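You operate a simulated robot arm through the tools that you are given. There is no shell and no other tool. Be economical: measure what you need, move in short steps, check, and stop when the job is done.

You run a simulated robot arm. Do the job below in one go: nothing can be reset, and whatever is moved stays where it is left.

## Task
Put the blue-sealed bearing and the round brass block in the red crate.
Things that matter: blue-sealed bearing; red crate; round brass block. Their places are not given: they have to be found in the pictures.

The check looks at the end state, three seconds after you hand in, the way a careful person would. Anything else that was tipped, shoved, dropped, spilled or broken makes it a failure.

## Robot
A 6-joint arm with a two-finger parallel gripper, fixed in place. Base frame: the origin is at the foot of the arm, x ahead of it, y to its left, z up; the work surface is at about z = 86. Lengths are in cm, angles in degrees, forces in N, time in s.
With the tool pointing down near the work surface it reaches from about 26 to 68 cm from the base axis. Its first joint turns from -66.0 to 66.0 degrees. Payload 2.9 kg.
The TCP is the grasp point between the finger pads, 3 cm short of the fingertips. In the tool frame z runs along the fingers and y along their closing line. Largest opening 11 cm; finger width 2, thickness 1; the body of the gripper, 4.8 by 11.2 cm, starts 5.5 cm behind the TCP.
Orientation is that of the tool frame in the base frame, as [roll, pitch, yaw] about the fixed x, y, z axes, in that order (R = Rz(yaw) Ry(pitch) Rx(roll)). With the fingers straight down and closing along the base's y, the tool's x points along the base's -x, its y along +y and its z along -z.

## Interface
- The arm moves only by the tool servo_tool. Its argument "increments" is a list of rows, each an object of numbers (a shift or turn left out is 0, a gripper value left out holds the last): "x", "y", "z": the shift along the tool's x, y, z in cm; "wx", "wy", "wz": the turn, a rotation vector about the tool's x, y, z in degrees. In form: [{"x": .., "y": .., "z": .., "wx": .., "wy": .., "wz": ..}, ...]. A call has 1 to 8 rows; each row shifts and turns the commanded pose from where the row before left it, along the tool's axes as they then stand. "claw" is the closure, from 0 (fully open) to 1 (shut), set as the call begins (left out, the last holds). Rows are played at 5 a second. More than 5 cm and 8.6 degrees between two rows, or a gripper value outside its range, and nothing of the call is played. A pose out of reach is approached as far as the arm can. The call stops where the force on the tool passes 40 N (or 10 N more than at its start, if that is more) or the arm is blocked; 0.2 s more then pass. Each finger travels about 10.8 cm/s and halts on what it meets, pressing with about 22 N; the grip force reading is that of the motor and also rises with nothing between the fingers. The clock runs only during rows and for 0.2 s after the last one: add rows that do not move to give the fingers time. The reply holds the time, the measured pose of the TCP, the force on the tool along the base axes, the opening and the grip force, in the units named above and with some noise, and new pictures: "views" is both (left out), scene, wrist or none.
- Cameras (640 x 400 px; columns grow to the right, rows downward): "scene" is fixed at [8.08, 43.17, 139.46]; the picture's right is [-0.75, -0.66, 0.00], its down [-0.32, 0.36, -0.87] and it looks along [0.58, -0.65, -0.49] (base axes); focal length 320 px, centre (320, 200). "wrist" rides on the gripper at [-3.6, 0, -5.7] in the tool frame; the picture's right is [0.00, -1.00, 0.00], its down [0.97, 0.00, -0.24] and it looks along [0.24, 0.00, 0.97] (tool axes); focal length 218 px, centre (320, 200).
- probe_pixels(camera, pixels): there is no depth. For up to 12 entries [column, row, z] of the newest picture of that camera ("zoom" is the newest enlarged one), the place [x, y] in the base frame at which the ray of that pixel passes the height z, good to about 0.2 cm. The clock stands still meanwhile.
- enlarge(camera, box): a new picture of the part [left, top, right, bottom] of that camera's present view, enlarged. The clock stands still meanwhile.
- hand_in(): hands the job in; it is judged then, once.

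Keep the steps short. Do not move on a guess: measure, check each grasp and each placing, and mend mistakes. In all there are 60 turns and 120 pictures (those below and enlarged ones count). Leave the gripper open and the arm clear of the work at the hand-in unless told otherwise, and finish with a single line.

The tools are called after ">>>" by a JSON object that holds its "op" and its "data". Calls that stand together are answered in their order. servo_tool: Moves the arm, as the interface text tells. Its arguments: {"type":"object","properties":{"increments":{"type":"array"},"claw":{"type":"number"},"views":{"type":"string","enum":["both","scene","wrist","none"]}},"required":["increments"]} The other tools are called the same way: probe_pixels (camera, pixels) gives the place at which the rays of pixels pass given heights; enlarge (camera, box) takes an enlarged picture of a part of a camera's view; hand_in () hands the job in.

At the start:

```text
time: 0.0
tcp_pos: [32.51, -15.92, 123.9]
tool_rot: [-180.0, -0.1, -180.0]
wrist_force: [-0.5, 0.2, 0.2]
gripper_width: 11.01
grip_force: 0.1
```

scene: 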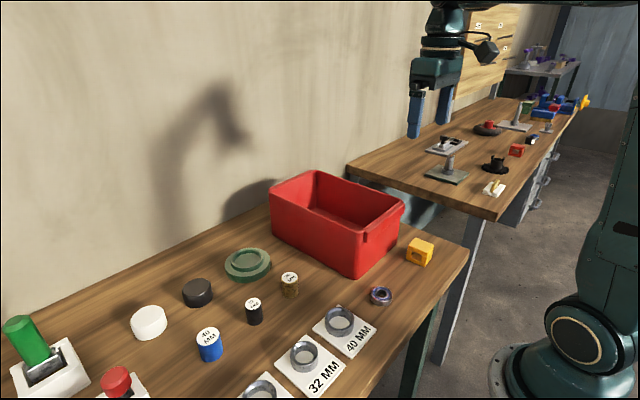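
wrist: 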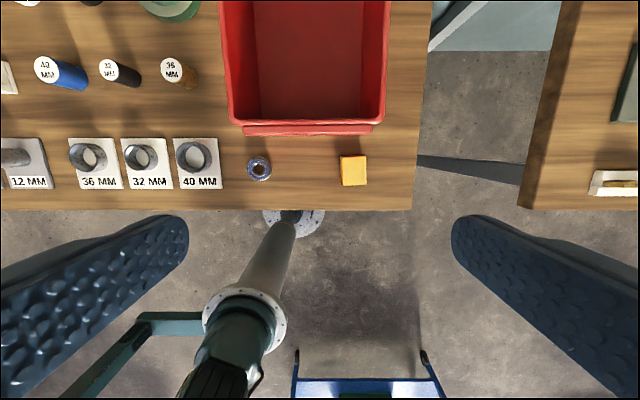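

The bearing seems to be at scene (381,296). The brass cylinder is probably the one at (289,285). I'll enlarge both areas to confirm.

>>> {"op": "enlarge", "data": {"camera": "scene", "box": [180, 230, 440, 392]}}

>>> {"op": "enlarge", "data": {"camera": "wrist", "box": [130, 30, 430, 217]}}

>>> {"op": "probe_pixels", "data": {"camera": "wrist", "pixels": [[258, 169, 87], [258, 169, 86], [172, 70, 91], [243, 130, 96], [372, 130, 96], [233, 122, 86], [378, 122, 86], [353, 170, 89], [197, 157, 89], [340, 209, 86]]}}

```text
2.46 times, centred on (310, 311) of scene
```

zoom: 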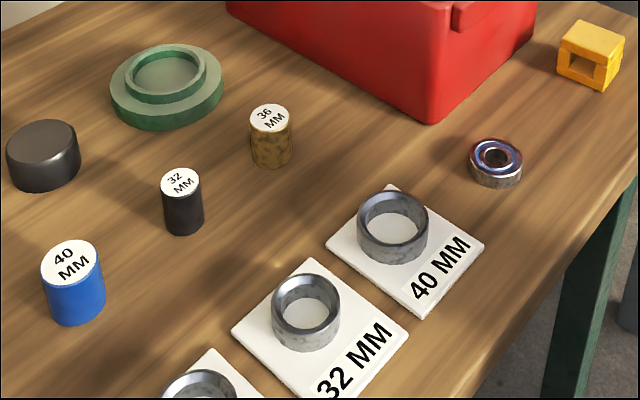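

```text
2.13 times, centred on (280, 124) of wrist
```

zoom: 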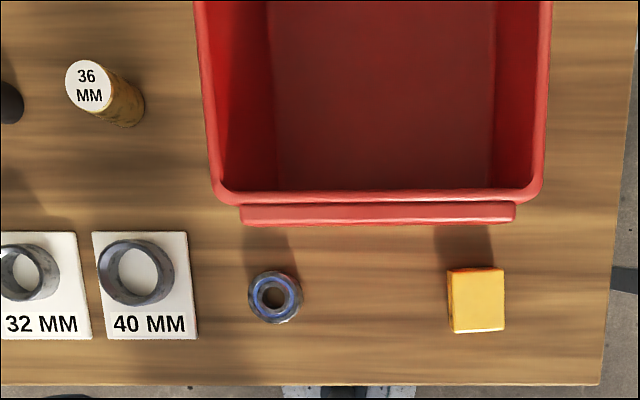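

```text
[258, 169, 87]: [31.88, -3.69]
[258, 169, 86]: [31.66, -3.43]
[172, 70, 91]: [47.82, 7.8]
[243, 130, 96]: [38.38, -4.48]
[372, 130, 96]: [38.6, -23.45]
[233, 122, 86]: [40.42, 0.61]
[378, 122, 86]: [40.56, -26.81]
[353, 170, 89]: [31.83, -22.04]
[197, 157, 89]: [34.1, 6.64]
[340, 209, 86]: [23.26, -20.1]
```

The 36 MM cylinder looks brass, but I want to rule out other brass objects before committing. I'll enlarge the far bench and the left area.

>>> {"op": "enlarge", "data": {"camera": "scene", "box": [400, 60, 620, 220]}}

>>> {"op": "enlarge", "data": {"camera": "scene", "box": [0, 240, 256, 400]}}

>>> {"op": "enlarge", "data": {"camera": "scene", "box": [260, 260, 324, 310]}}

>>> {"op": "probe_pixels", "data": {"camera": "scene", "pixels": [[381, 293, 88], [381, 302, 86], [289, 277, 91.5], [289, 294, 86], [405, 208, 100], [354, 279, 86], [316, 171, 100], [270, 184, 100], [355, 232, 100]]}}

```text
2.50 times, centred on (510, 140) of scene
```

zoom: 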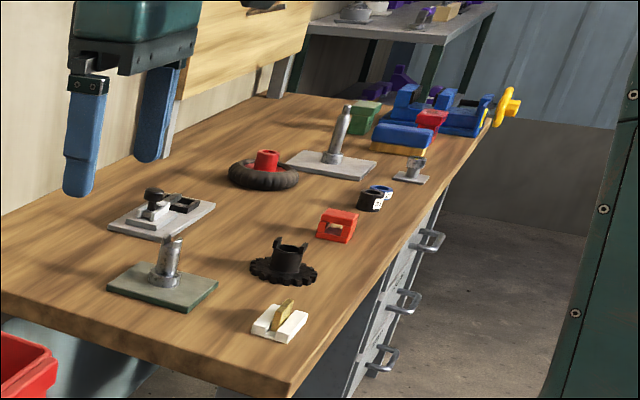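

```text
2.50 times, centred on (128, 320) of scene
```

zoom: 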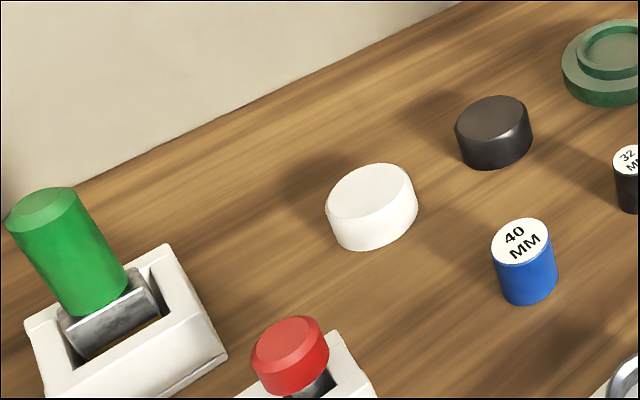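

```text
8.00 times, centred on (292, 285) of scene
```

zoom: 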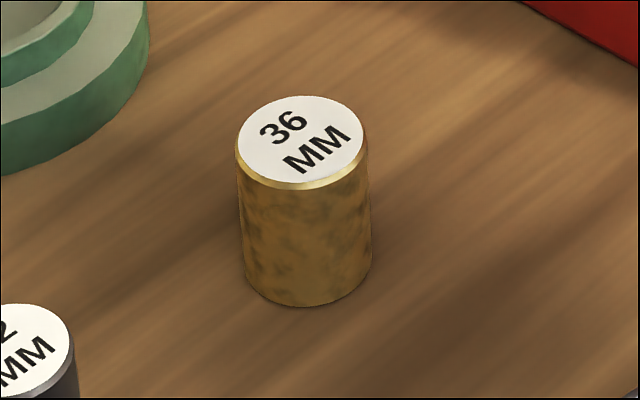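

```text
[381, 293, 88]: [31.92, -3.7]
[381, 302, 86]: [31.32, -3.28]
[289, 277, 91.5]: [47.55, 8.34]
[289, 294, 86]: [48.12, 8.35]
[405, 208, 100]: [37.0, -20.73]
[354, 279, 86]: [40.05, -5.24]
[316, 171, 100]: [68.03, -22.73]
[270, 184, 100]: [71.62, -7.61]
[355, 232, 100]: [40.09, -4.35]
```

The far bench has no round brass object, so the 36 MM cylinder is the brass block, at about (47.9, 8.3). The bearing is at about (31.8, -3.6), with its top near z = 88. The crate spans roughly x 40–68, y -23 to -5. Next I'll move above the bearing, partly close the fingers and look again.

>>> {"op": "servo_tool", "data": {"increments": [{"y": 4.1, "x": 0.7}, {"y": 4.1}, {"y": 4.1}, {"z": 4.5}, {"z": 4.5}, {"z": 4.5}, {"z": 4.5}, {}], "claw": 0.4}}

```text
time: 1.8
tcp_pos: [31.94, -3.62, 106.04]
tool_rot: [179.9, 0.0, -179.9]
wrist_force: [-0.2, -0.4, -0.5]
gripper_width: 6.58
grip_force: 0.1
```

scene: 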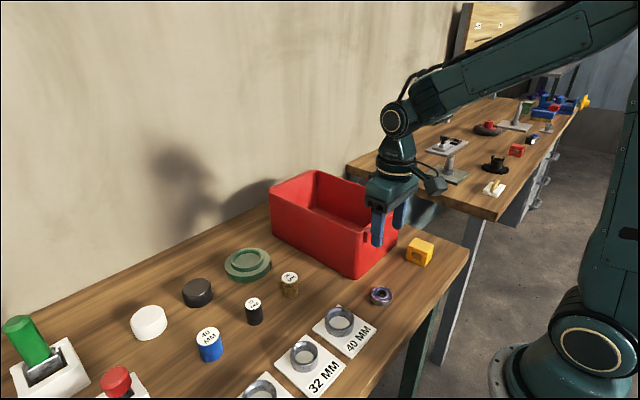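
wrist: 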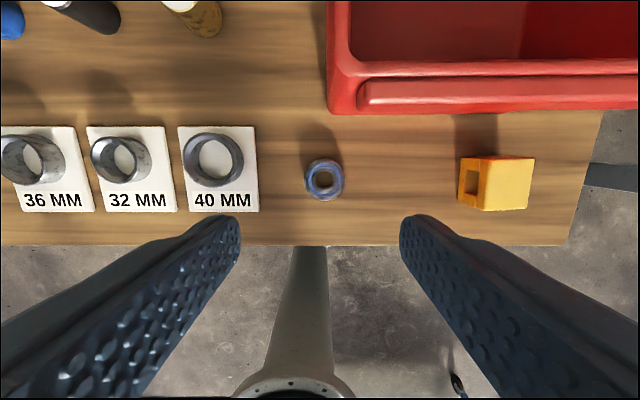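

The bearing is now at wrist (324,180). I'll measure it again from here, along with the 40 MM plate edge and the crate rim.

>>> {"op": "probe_pixels", "data": {"camera": "wrist", "pixels": [[324, 178, 88], [305, 178, 88], [343, 178, 88], [324, 159, 88], [324, 201, 86], [258, 210, 86.5], [258, 130, 86.5], [330, 113, 86], [360, 106, 96], [205, 35, 86]]}}

>>> {"op": "enlarge", "data": {"camera": "wrist", "box": [240, 110, 400, 210]}}

```text
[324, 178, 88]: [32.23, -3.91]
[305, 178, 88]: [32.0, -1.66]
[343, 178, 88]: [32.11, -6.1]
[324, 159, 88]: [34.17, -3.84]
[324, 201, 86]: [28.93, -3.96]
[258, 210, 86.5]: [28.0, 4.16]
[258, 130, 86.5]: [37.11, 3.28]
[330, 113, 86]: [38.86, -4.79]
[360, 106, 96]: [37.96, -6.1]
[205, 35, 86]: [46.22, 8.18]
```

```text
4.00 times, centred on (320, 160) of wrist
```

zoom: 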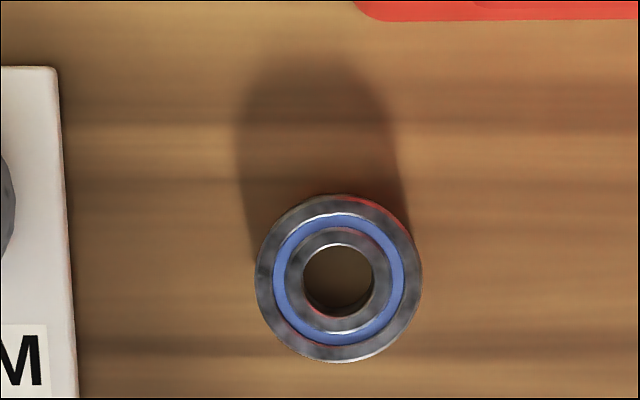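

The bearing is centred at about (31.9, -3.8) and is about 4.2 cm across. The fingers at 6.6 cm opening clear the plate edge at y≈3.4. I'll go straight down to z ≈ 89.5.

>>> {"op": "servo_tool", "data": {"increments": [{"y": -0.2, "z": 4}, {"z": 4}, {"z": 4}, {"z": 2.5}, {"z": 1.0}, {"z": 0.9}, {}]}}

```text
time: 3.4
tcp_pos: [31.78, -3.78, 89.54]
tool_rot: [-179.9, 0.0, -179.9]
wrist_force: [-0.1, 0.9, 0.0]
gripper_width: 6.61
grip_force: 0.1
```

scene: 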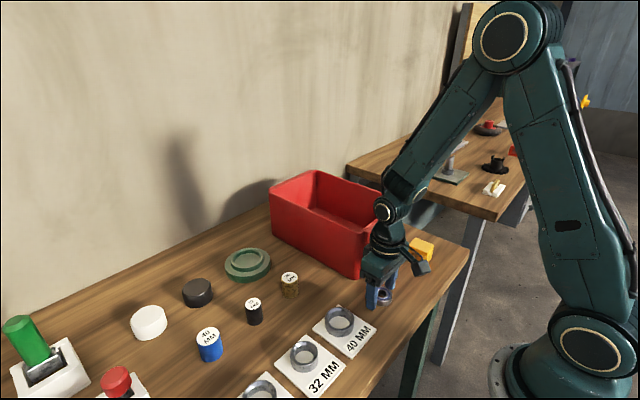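
wrist: 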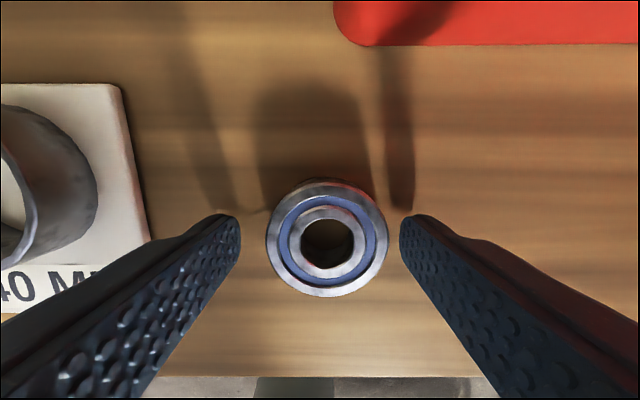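

The bearing sits between the fingers. I'll check its x before closing.

>>> {"op": "probe_pixels", "data": {"camera": "wrist", "pixels": [[327, 239, 88], [327, 181, 88], [327, 297, 88], [266, 239, 88], [389, 239, 88]]}}

```text
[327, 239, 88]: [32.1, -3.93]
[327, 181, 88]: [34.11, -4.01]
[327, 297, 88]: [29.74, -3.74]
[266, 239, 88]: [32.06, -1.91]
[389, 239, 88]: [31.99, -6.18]
```

The centre reads x≈32.0, y≈-3.95, so I'll nudge the tool by 0.2 in each and close.

>>> {"op": "servo_tool", "data": {"increments": [{"x": -0.15, "y": -0.15, "z": 0.15}], "views": "none"}}

>>> {"op": "servo_tool", "data": {"increments": [{}, {}, {}, {}], "claw": 1, "views": "wrist"}}

```text
time: 3.8
tcp_pos: [31.92, -3.95, 89.33]
tool_rot: [-180.0, 0.0, -180.0]
wrist_force: [-0.2, 0.4, -0.3]
gripper_width: 6.59
grip_force: 0.1
```

```text
time: 4.8
tcp_pos: [31.98, -3.84, 89.22]
tool_rot: [-180.0, 0.0, 179.9]
wrist_force: [0.4, -0.4, 0.6]
gripper_width: 4.58
grip_force: 22.5
```

wrist: 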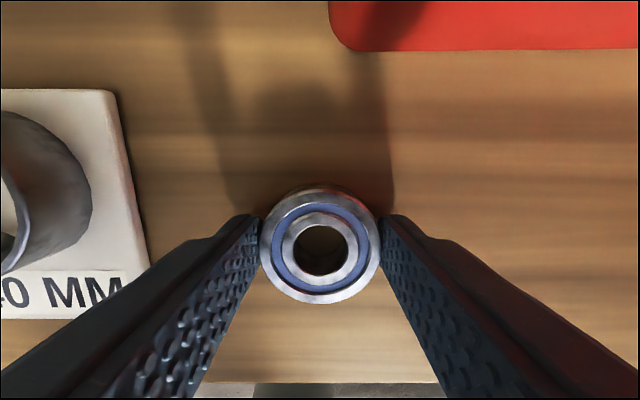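

The fingers hold the bearing at 4.58 cm and 22 N. I'll lift it and check.

>>> {"op": "servo_tool", "data": {"increments": [{"z": -1}, {"z": -3}, {"z": -4.5}, {"z": -4.5}, {"z": -4.5}, {"z": -4.5}, {"z": -4}, {}]}}

```text
time: 6.6
tcp_pos: [32.07, -3.89, 115.24]
tool_rot: [180.0, 0.0, 180.0]
wrist_force: [0.7, 0.1, -2.0]
gripper_width: 4.61
grip_force: 22.3
```

scene: 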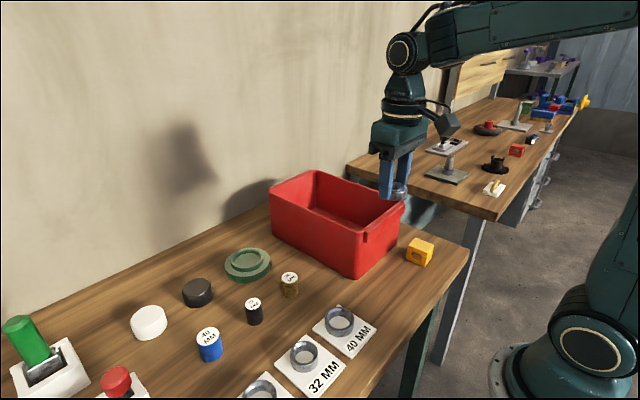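
wrist: 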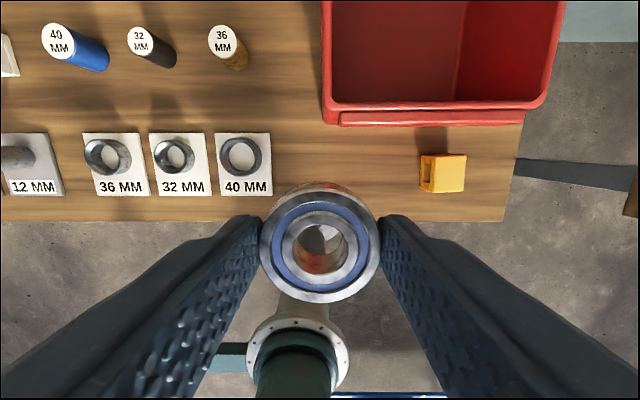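

The bearing is secure. I'll carry it over the crate to about (50, -14), staying well above the rim.

>>> {"op": "servo_tool", "data": {"increments": [{"x": -3.6, "y": -2}, {"x": -3.6, "y": -2}, {"x": -3.6, "y": -2}, {"x": -3.6, "y": -2}, {"x": -3.6, "y": -2}, {}]}}

```text
time: 8.0
tcp_pos: [50.07, -14.0, 115.42]
tool_rot: [180.0, 0.0, 180.0]
wrist_force: [-0.3, -0.7, -0.8]
gripper_width: 4.6
grip_force: 22.1
```

scene: 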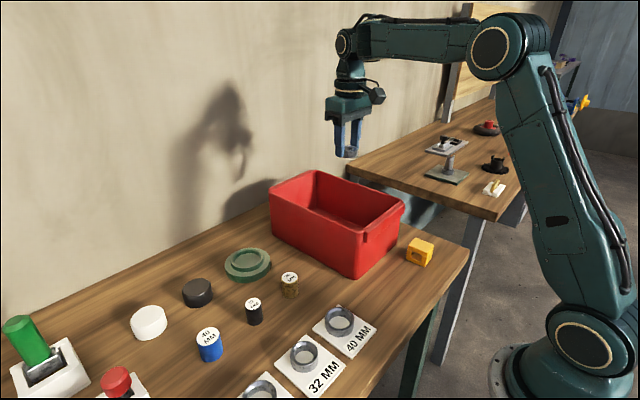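
wrist: 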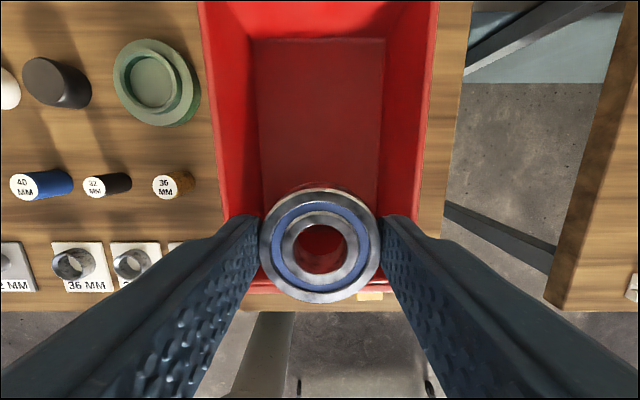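

I need the crate's floor extent and the brass block's position from this view.

>>> {"op": "probe_pixels", "data": {"camera": "wrist", "pixels": [[254, 40, 87], [385, 40, 87], [262, 200, 87], [378, 200, 87], [222, 200, 99], [420, 200, 99], [260, 270, 87], [380, 292, 99]]}}

```text
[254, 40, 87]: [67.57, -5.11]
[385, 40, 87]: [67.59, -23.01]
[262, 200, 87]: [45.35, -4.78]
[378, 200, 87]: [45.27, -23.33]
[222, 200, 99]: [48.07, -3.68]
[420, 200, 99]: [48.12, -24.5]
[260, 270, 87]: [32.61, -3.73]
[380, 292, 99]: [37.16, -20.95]
```

The floor runs y ≈ -22.5 to -5.5 and x ≈ 41 to 67, so I'm centred across it. I'll lower the bearing almost to the floor.

>>> {"op": "servo_tool", "data": {"increments": [{"z": 4.5}, {"z": 4.5}, {"z": 4.5}, {"z": 4.5}, {"z": 4}, {"z": 2}, {}]}}

```text
time: 9.6
tcp_pos: [50.03, -13.87, 91.5]
tool_rot: [-180.0, 0.0, 180.0]
wrist_force: [0.0, -0.9, -1.7]
gripper_width: 4.61
grip_force: 22.5
```

scene: 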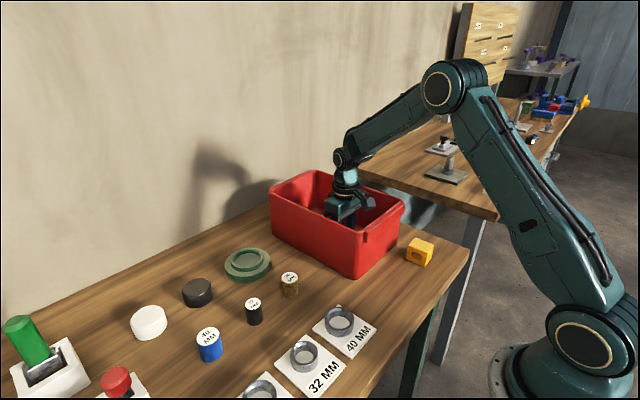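
wrist: 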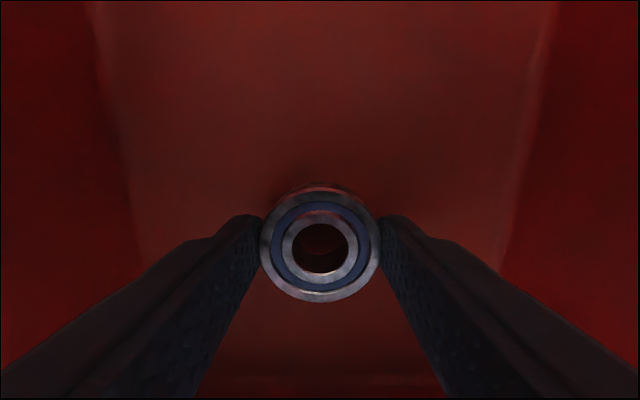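

The bearing is just above the floor. I'll lower in small steps and watch the force.

>>> {"op": "servo_tool", "data": {"increments": [{"z": 0.4}, {"z": 0.4}, {"z": 0.3}, {}], "views": "none"}}

```text
time: 10.6
tcp_pos: [50.11, -13.9, 90.21]
tool_rot: [179.9, 0.0, -180.0]
wrist_force: [0.4, 0.4, -0.9]
gripper_width: 4.61
grip_force: 21.9
```

>>> {"op": "servo_tool", "data": {"increments": [{"z": 0.25}, {"z": 0.25}, {}], "views": "none"}}

```text
time: 11.4
tcp_pos: [50.15, -13.86, 89.88]
tool_rot: [-179.9, 0.3, 179.9]
wrist_force: [-2.1, -0.1, 17.6]
gripper_width: 4.64
grip_force: 22.2
```

The force rose to 17.6 N, so it has touched the floor. I'll ease up 0.2 and open.

>>> {"op": "servo_tool", "data": {"increments": [{"z": -0.2}, {}], "views": "none"}}

>>> {"op": "servo_tool", "data": {"increments": [{}, {}, {"z": -1}, {"z": -3}, {"z": -4.5}, {"z": -4.5}, {"z": -4.5}, {"z": -4.5}], "claw": 0.3}}

```text
time: 12.0
tcp_pos: [50.07, -13.86, 89.84]
tool_rot: [-180.0, 0.0, 180.0]
wrist_force: [1.3, -1.0, 2.9]
gripper_width: 4.59
grip_force: 21.5
```

```text
time: 13.8
tcp_pos: [49.95, -13.88, 112.05]
tool_rot: [-180.0, 0.0, -180.0]
wrist_force: [0.3, -0.2, 0.4]
gripper_width: 7.69
grip_force: 0.0
```

scene: 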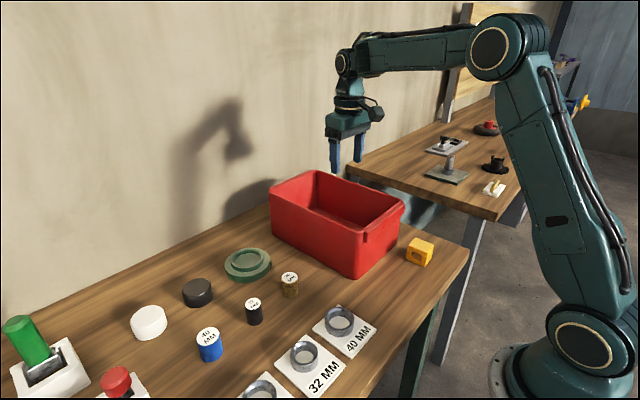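
wrist: 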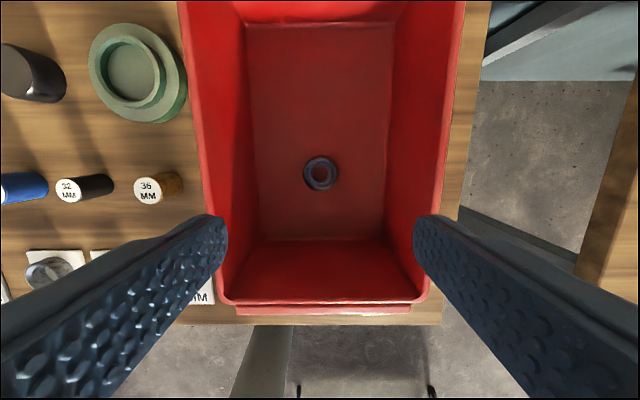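

The bearing lies flat on the crate floor. Next I'll move above the brass block, narrowing the fingers a little.

>>> {"op": "servo_tool", "data": {"increments": [{"x": 0.4, "y": 4.44}, {"x": 0.4, "y": 4.44}, {"x": 0.4, "y": 4.44}, {"x": 0.4, "y": 4.44}, {"x": 0.4, "y": 4.44}, {"z": 2}, {"z": 2}, {}], "claw": 0.42}}

```text
time: 15.6
tcp_pos: [47.83, 8.2, 107.97]
tool_rot: [-180.0, 0.0, -180.0]
wrist_force: [-0.2, -0.6, 0.0]
gripper_width: 6.4
grip_force: 0.0
```

scene: 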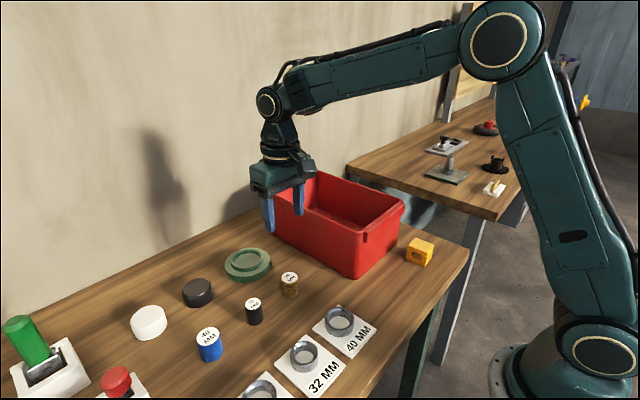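
wrist: 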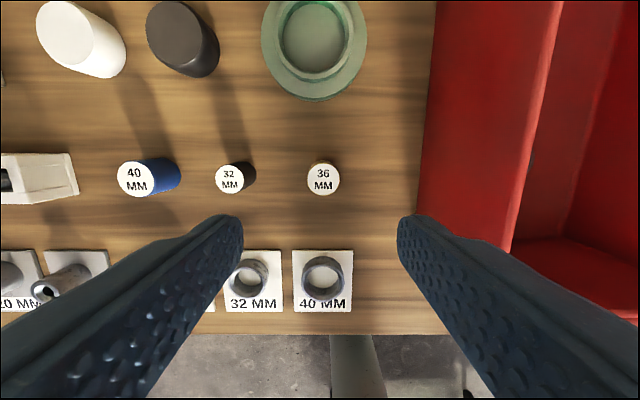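

>>> {"op": "probe_pixels", "data": {"camera": "wrist", "pixels": [[323, 179, 91], [306, 179, 91], [340, 179, 91], [323, 195, 91], [255, 180, 91], [422, 180, 86], [315, 100, 87]]}}

>>> {"op": "enlarge", "data": {"camera": "wrist", "box": [240, 130, 400, 230]}}

```text
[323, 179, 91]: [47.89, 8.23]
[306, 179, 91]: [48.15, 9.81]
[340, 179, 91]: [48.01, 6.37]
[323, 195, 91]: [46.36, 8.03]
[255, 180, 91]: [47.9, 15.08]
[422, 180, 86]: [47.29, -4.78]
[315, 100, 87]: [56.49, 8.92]
```

```text
4.00 times, centred on (320, 180) of wrist
```

zoom: 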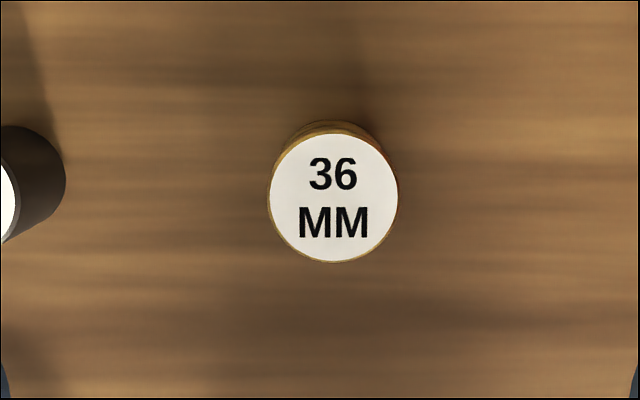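

The block is centred at (48.0, 8.15), and the 32 MM plug starts near y≈13. I'll narrow the opening to about 5.6 cm for clearance and go down to z ≈ 90.

>>> {"op": "servo_tool", "data": {"increments": [{"x": -0.15, "z": 2}, {"z": 4.5}, {"z": 4.5}, {"z": 4}, {"z": 2}, {"z": 1}, {}], "claw": 0.49}}

```text
time: 17.2
tcp_pos: [48.26, 8.2, 89.86]
tool_rot: [180.0, 0.0, -180.0]
wrist_force: [-1.0, -0.1, -0.5]
gripper_width: 5.63
grip_force: 0.0
```

scene: 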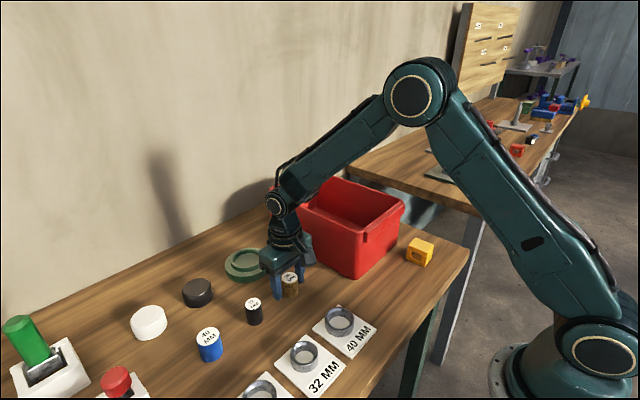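
wrist: 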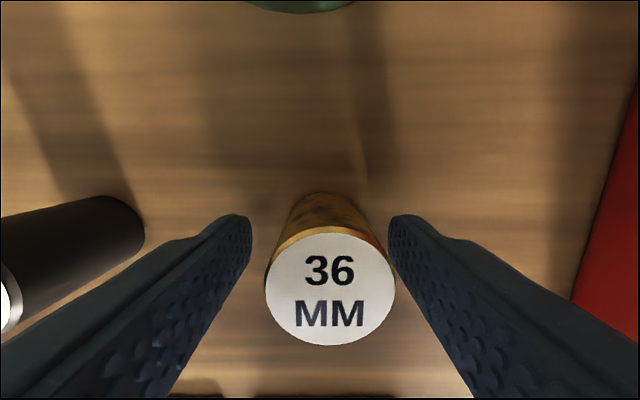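

The block stands between the fingers, and the 32 MM plug is clear. I'll close now.

>>> {"op": "servo_tool", "data": {"increments": [{"x": 0.15, "y": -0.1}, {}, {}, {}], "claw": 1, "views": "wrist"}}

```text
time: 18.2
tcp_pos: [48.05, 8.24, 89.94]
tool_rot: [180.0, 0.1, -180.0]
wrist_force: [-0.1, -0.1, -0.1]
gripper_width: 3.54
grip_force: 21.5
```

wrist: 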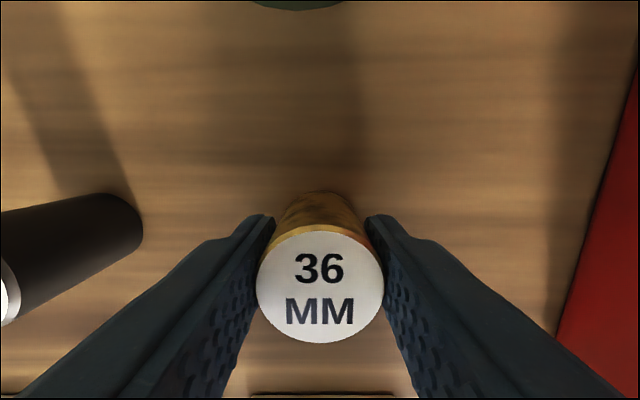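

The block is gripped at 3.54 cm. I'll lift it and check.

>>> {"op": "servo_tool", "data": {"increments": [{"z": -1}, {"z": -3}, {"z": -4.5}, {"z": -4.5}, {"z": -4.5}, {"z": -4.5}, {"z": -3}, {}]}}

```text
time: 20.0
tcp_pos: [48.3, 7.96, 115.24]
tool_rot: [180.0, 0.0, -179.9]
wrist_force: [-0.7, -1.1, -2.6]
gripper_width: 3.53
grip_force: 21.8
```

scene: 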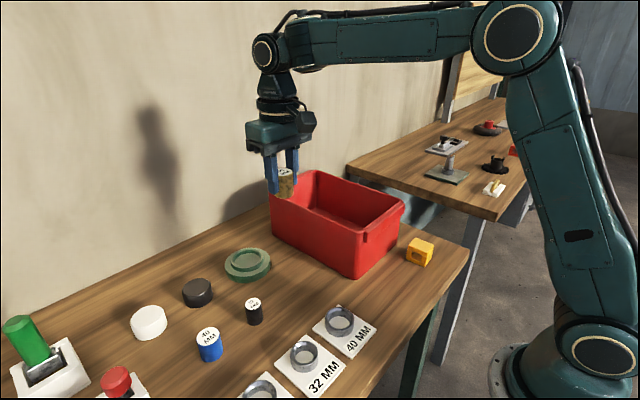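
wrist: 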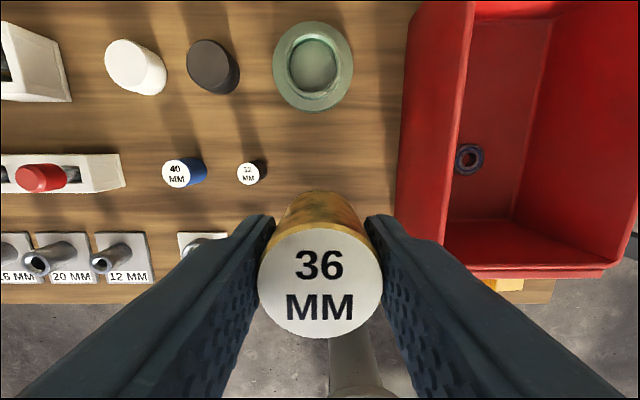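

The block is held. I'll carry it over the crate to about (58, -14), clear of the bearing at (50, -14).

>>> {"op": "servo_tool", "data": {"increments": [{"x": -1.95, "y": -4.4}, {"x": -1.95, "y": -4.4}, {"x": -1.95, "y": -4.4}, {"x": -1.95, "y": -4.4}, {"x": -1.95, "y": -4.4}, {}], "views": "wrist"}}

>>> {"op": "servo_tool", "data": {"increments": [{"z": 4.5}, {"z": 4.5}, {"z": 4.5}, {"z": 4.5}, {"z": 3.5}, {"z": 1.2}, {}]}}

```text
time: 21.4
tcp_pos: [57.83, -13.98, 114.97]
tool_rot: [180.0, -0.1, 180.0]
wrist_force: [0.2, 0.3, -1.6]
gripper_width: 3.55
grip_force: 22.0
```

wrist: 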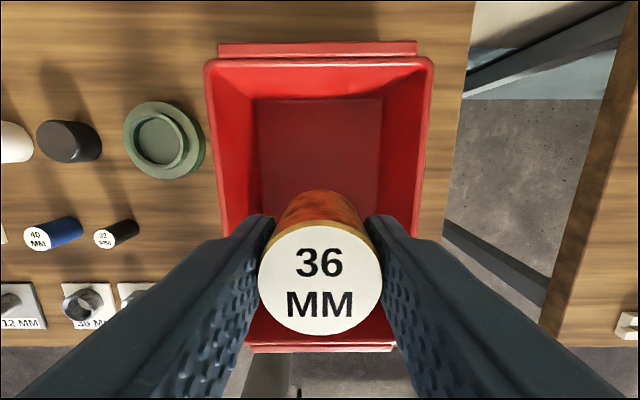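

```text
time: 23.0
tcp_pos: [57.72, -13.75, 92.32]
tool_rot: [-180.0, 0.1, 179.9]
wrist_force: [0.6, -0.2, -1.8]
gripper_width: 3.53
grip_force: 22.0
```

scene: 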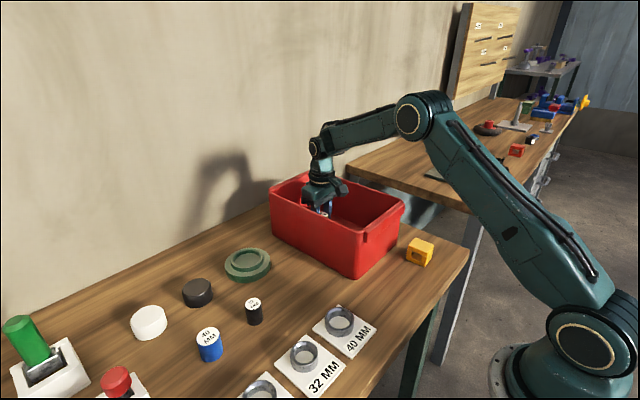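
wrist: 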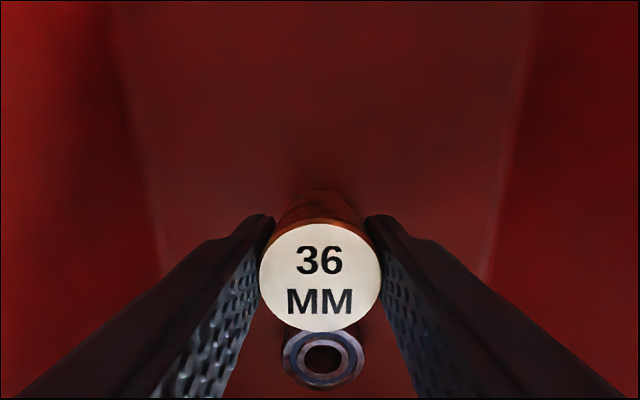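

The block should touch the floor near TCP z ≈ 90.5. I'll lower it in small steps.

>>> {"op": "servo_tool", "data": {"increments": [{"z": 0.5}, {"z": 0.5}, {"z": 0.3}, {"z": 0.2}, {}], "views": "none"}}

```text
time: 24.2
tcp_pos: [57.82, -13.77, 90.87]
tool_rot: [179.9, 0.1, -180.0]
wrist_force: [-2.4, 2.1, 16.4]
gripper_width: 3.56
grip_force: 22.0
```

It has touched the floor (16 N). I'll ease up slightly, then open.

>>> {"op": "servo_tool", "data": {"increments": [{"z": -0.2}, {}], "views": "none"}}

>>> {"op": "servo_tool", "data": {"increments": [{}, {}, {"z": -1}, {"z": -3}, {"z": -4.5}, {"z": -4.5}, {"z": -4.5}, {"z": -4.5}], "claw": 0.35}}

```text
time: 24.8
tcp_pos: [57.71, -13.74, 90.86]
tool_rot: [180.0, -0.1, 180.0]
wrist_force: [1.3, -0.9, 1.6]
gripper_width: 3.53
grip_force: 21.7
```

```text
time: 26.6
tcp_pos: [57.83, -13.76, 113.0]
tool_rot: [-179.9, 0.0, -179.9]
wrist_force: [0.2, 0.0, 0.4]
gripper_width: 7.14
grip_force: 0.0
```

scene: 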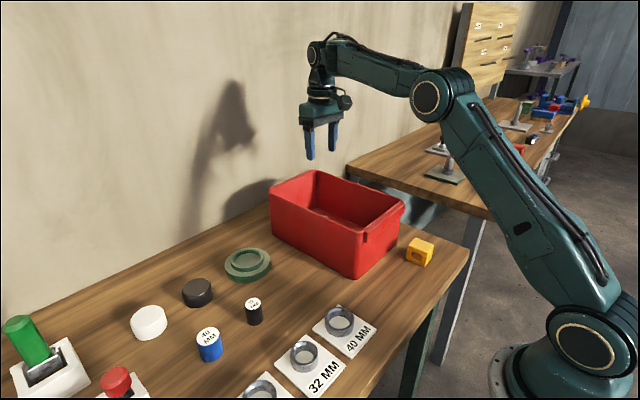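
wrist: 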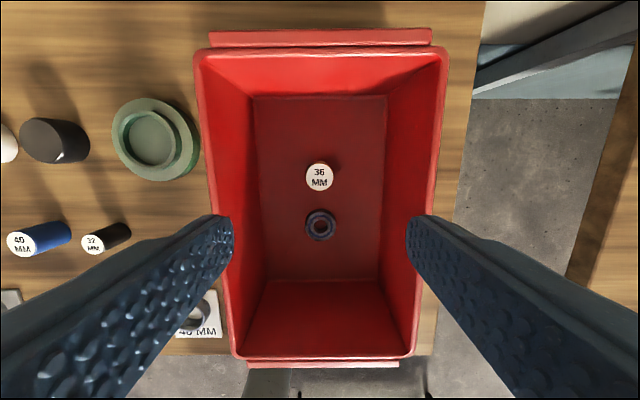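

Both are in the crate: the block is standing at wrist (319,176) and the bearing is flat at (320,225). I'll open fully, move up and back towards the start, then hand in.

>>> {"op": "servo_tool", "data": {"increments": [{"z": -4}, {"z": -4}, {"x": 4}, {"x": 4}, {"x": 4}, {"x": 4}, {"x": 4}, {}], "claw": 0}}

```text
time: 28.4
tcp_pos: [37.32, -13.61, 119.58]
tool_rot: [-179.9, 0.0, -179.9]
wrist_force: [0.4, 0.4, 0.7]
gripper_width: 11.0
grip_force: 0.1
out of reach, approached as far as the arm can: row 2
```

scene: 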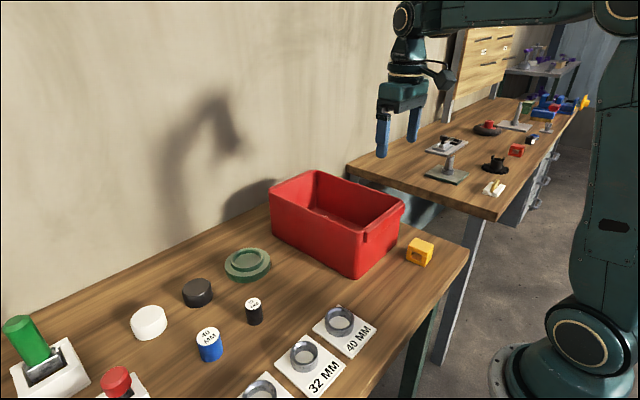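
wrist: 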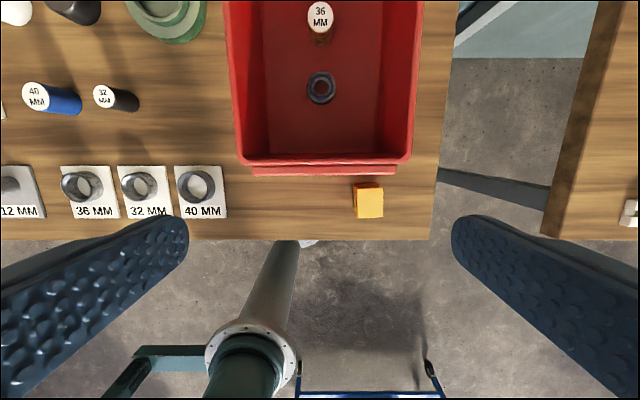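

The arm is clear, the gripper is open, and the other objects are where they started. I'm handing in.

>>> {"op": "hand_in", "data": {}}

```text
The job is handed in.
```

The blue-sealed bearing and the round brass block (the 36 MM cylinder) are both in the red crate, nothing else looks disturbed in the last pictures, and the job is handed in.
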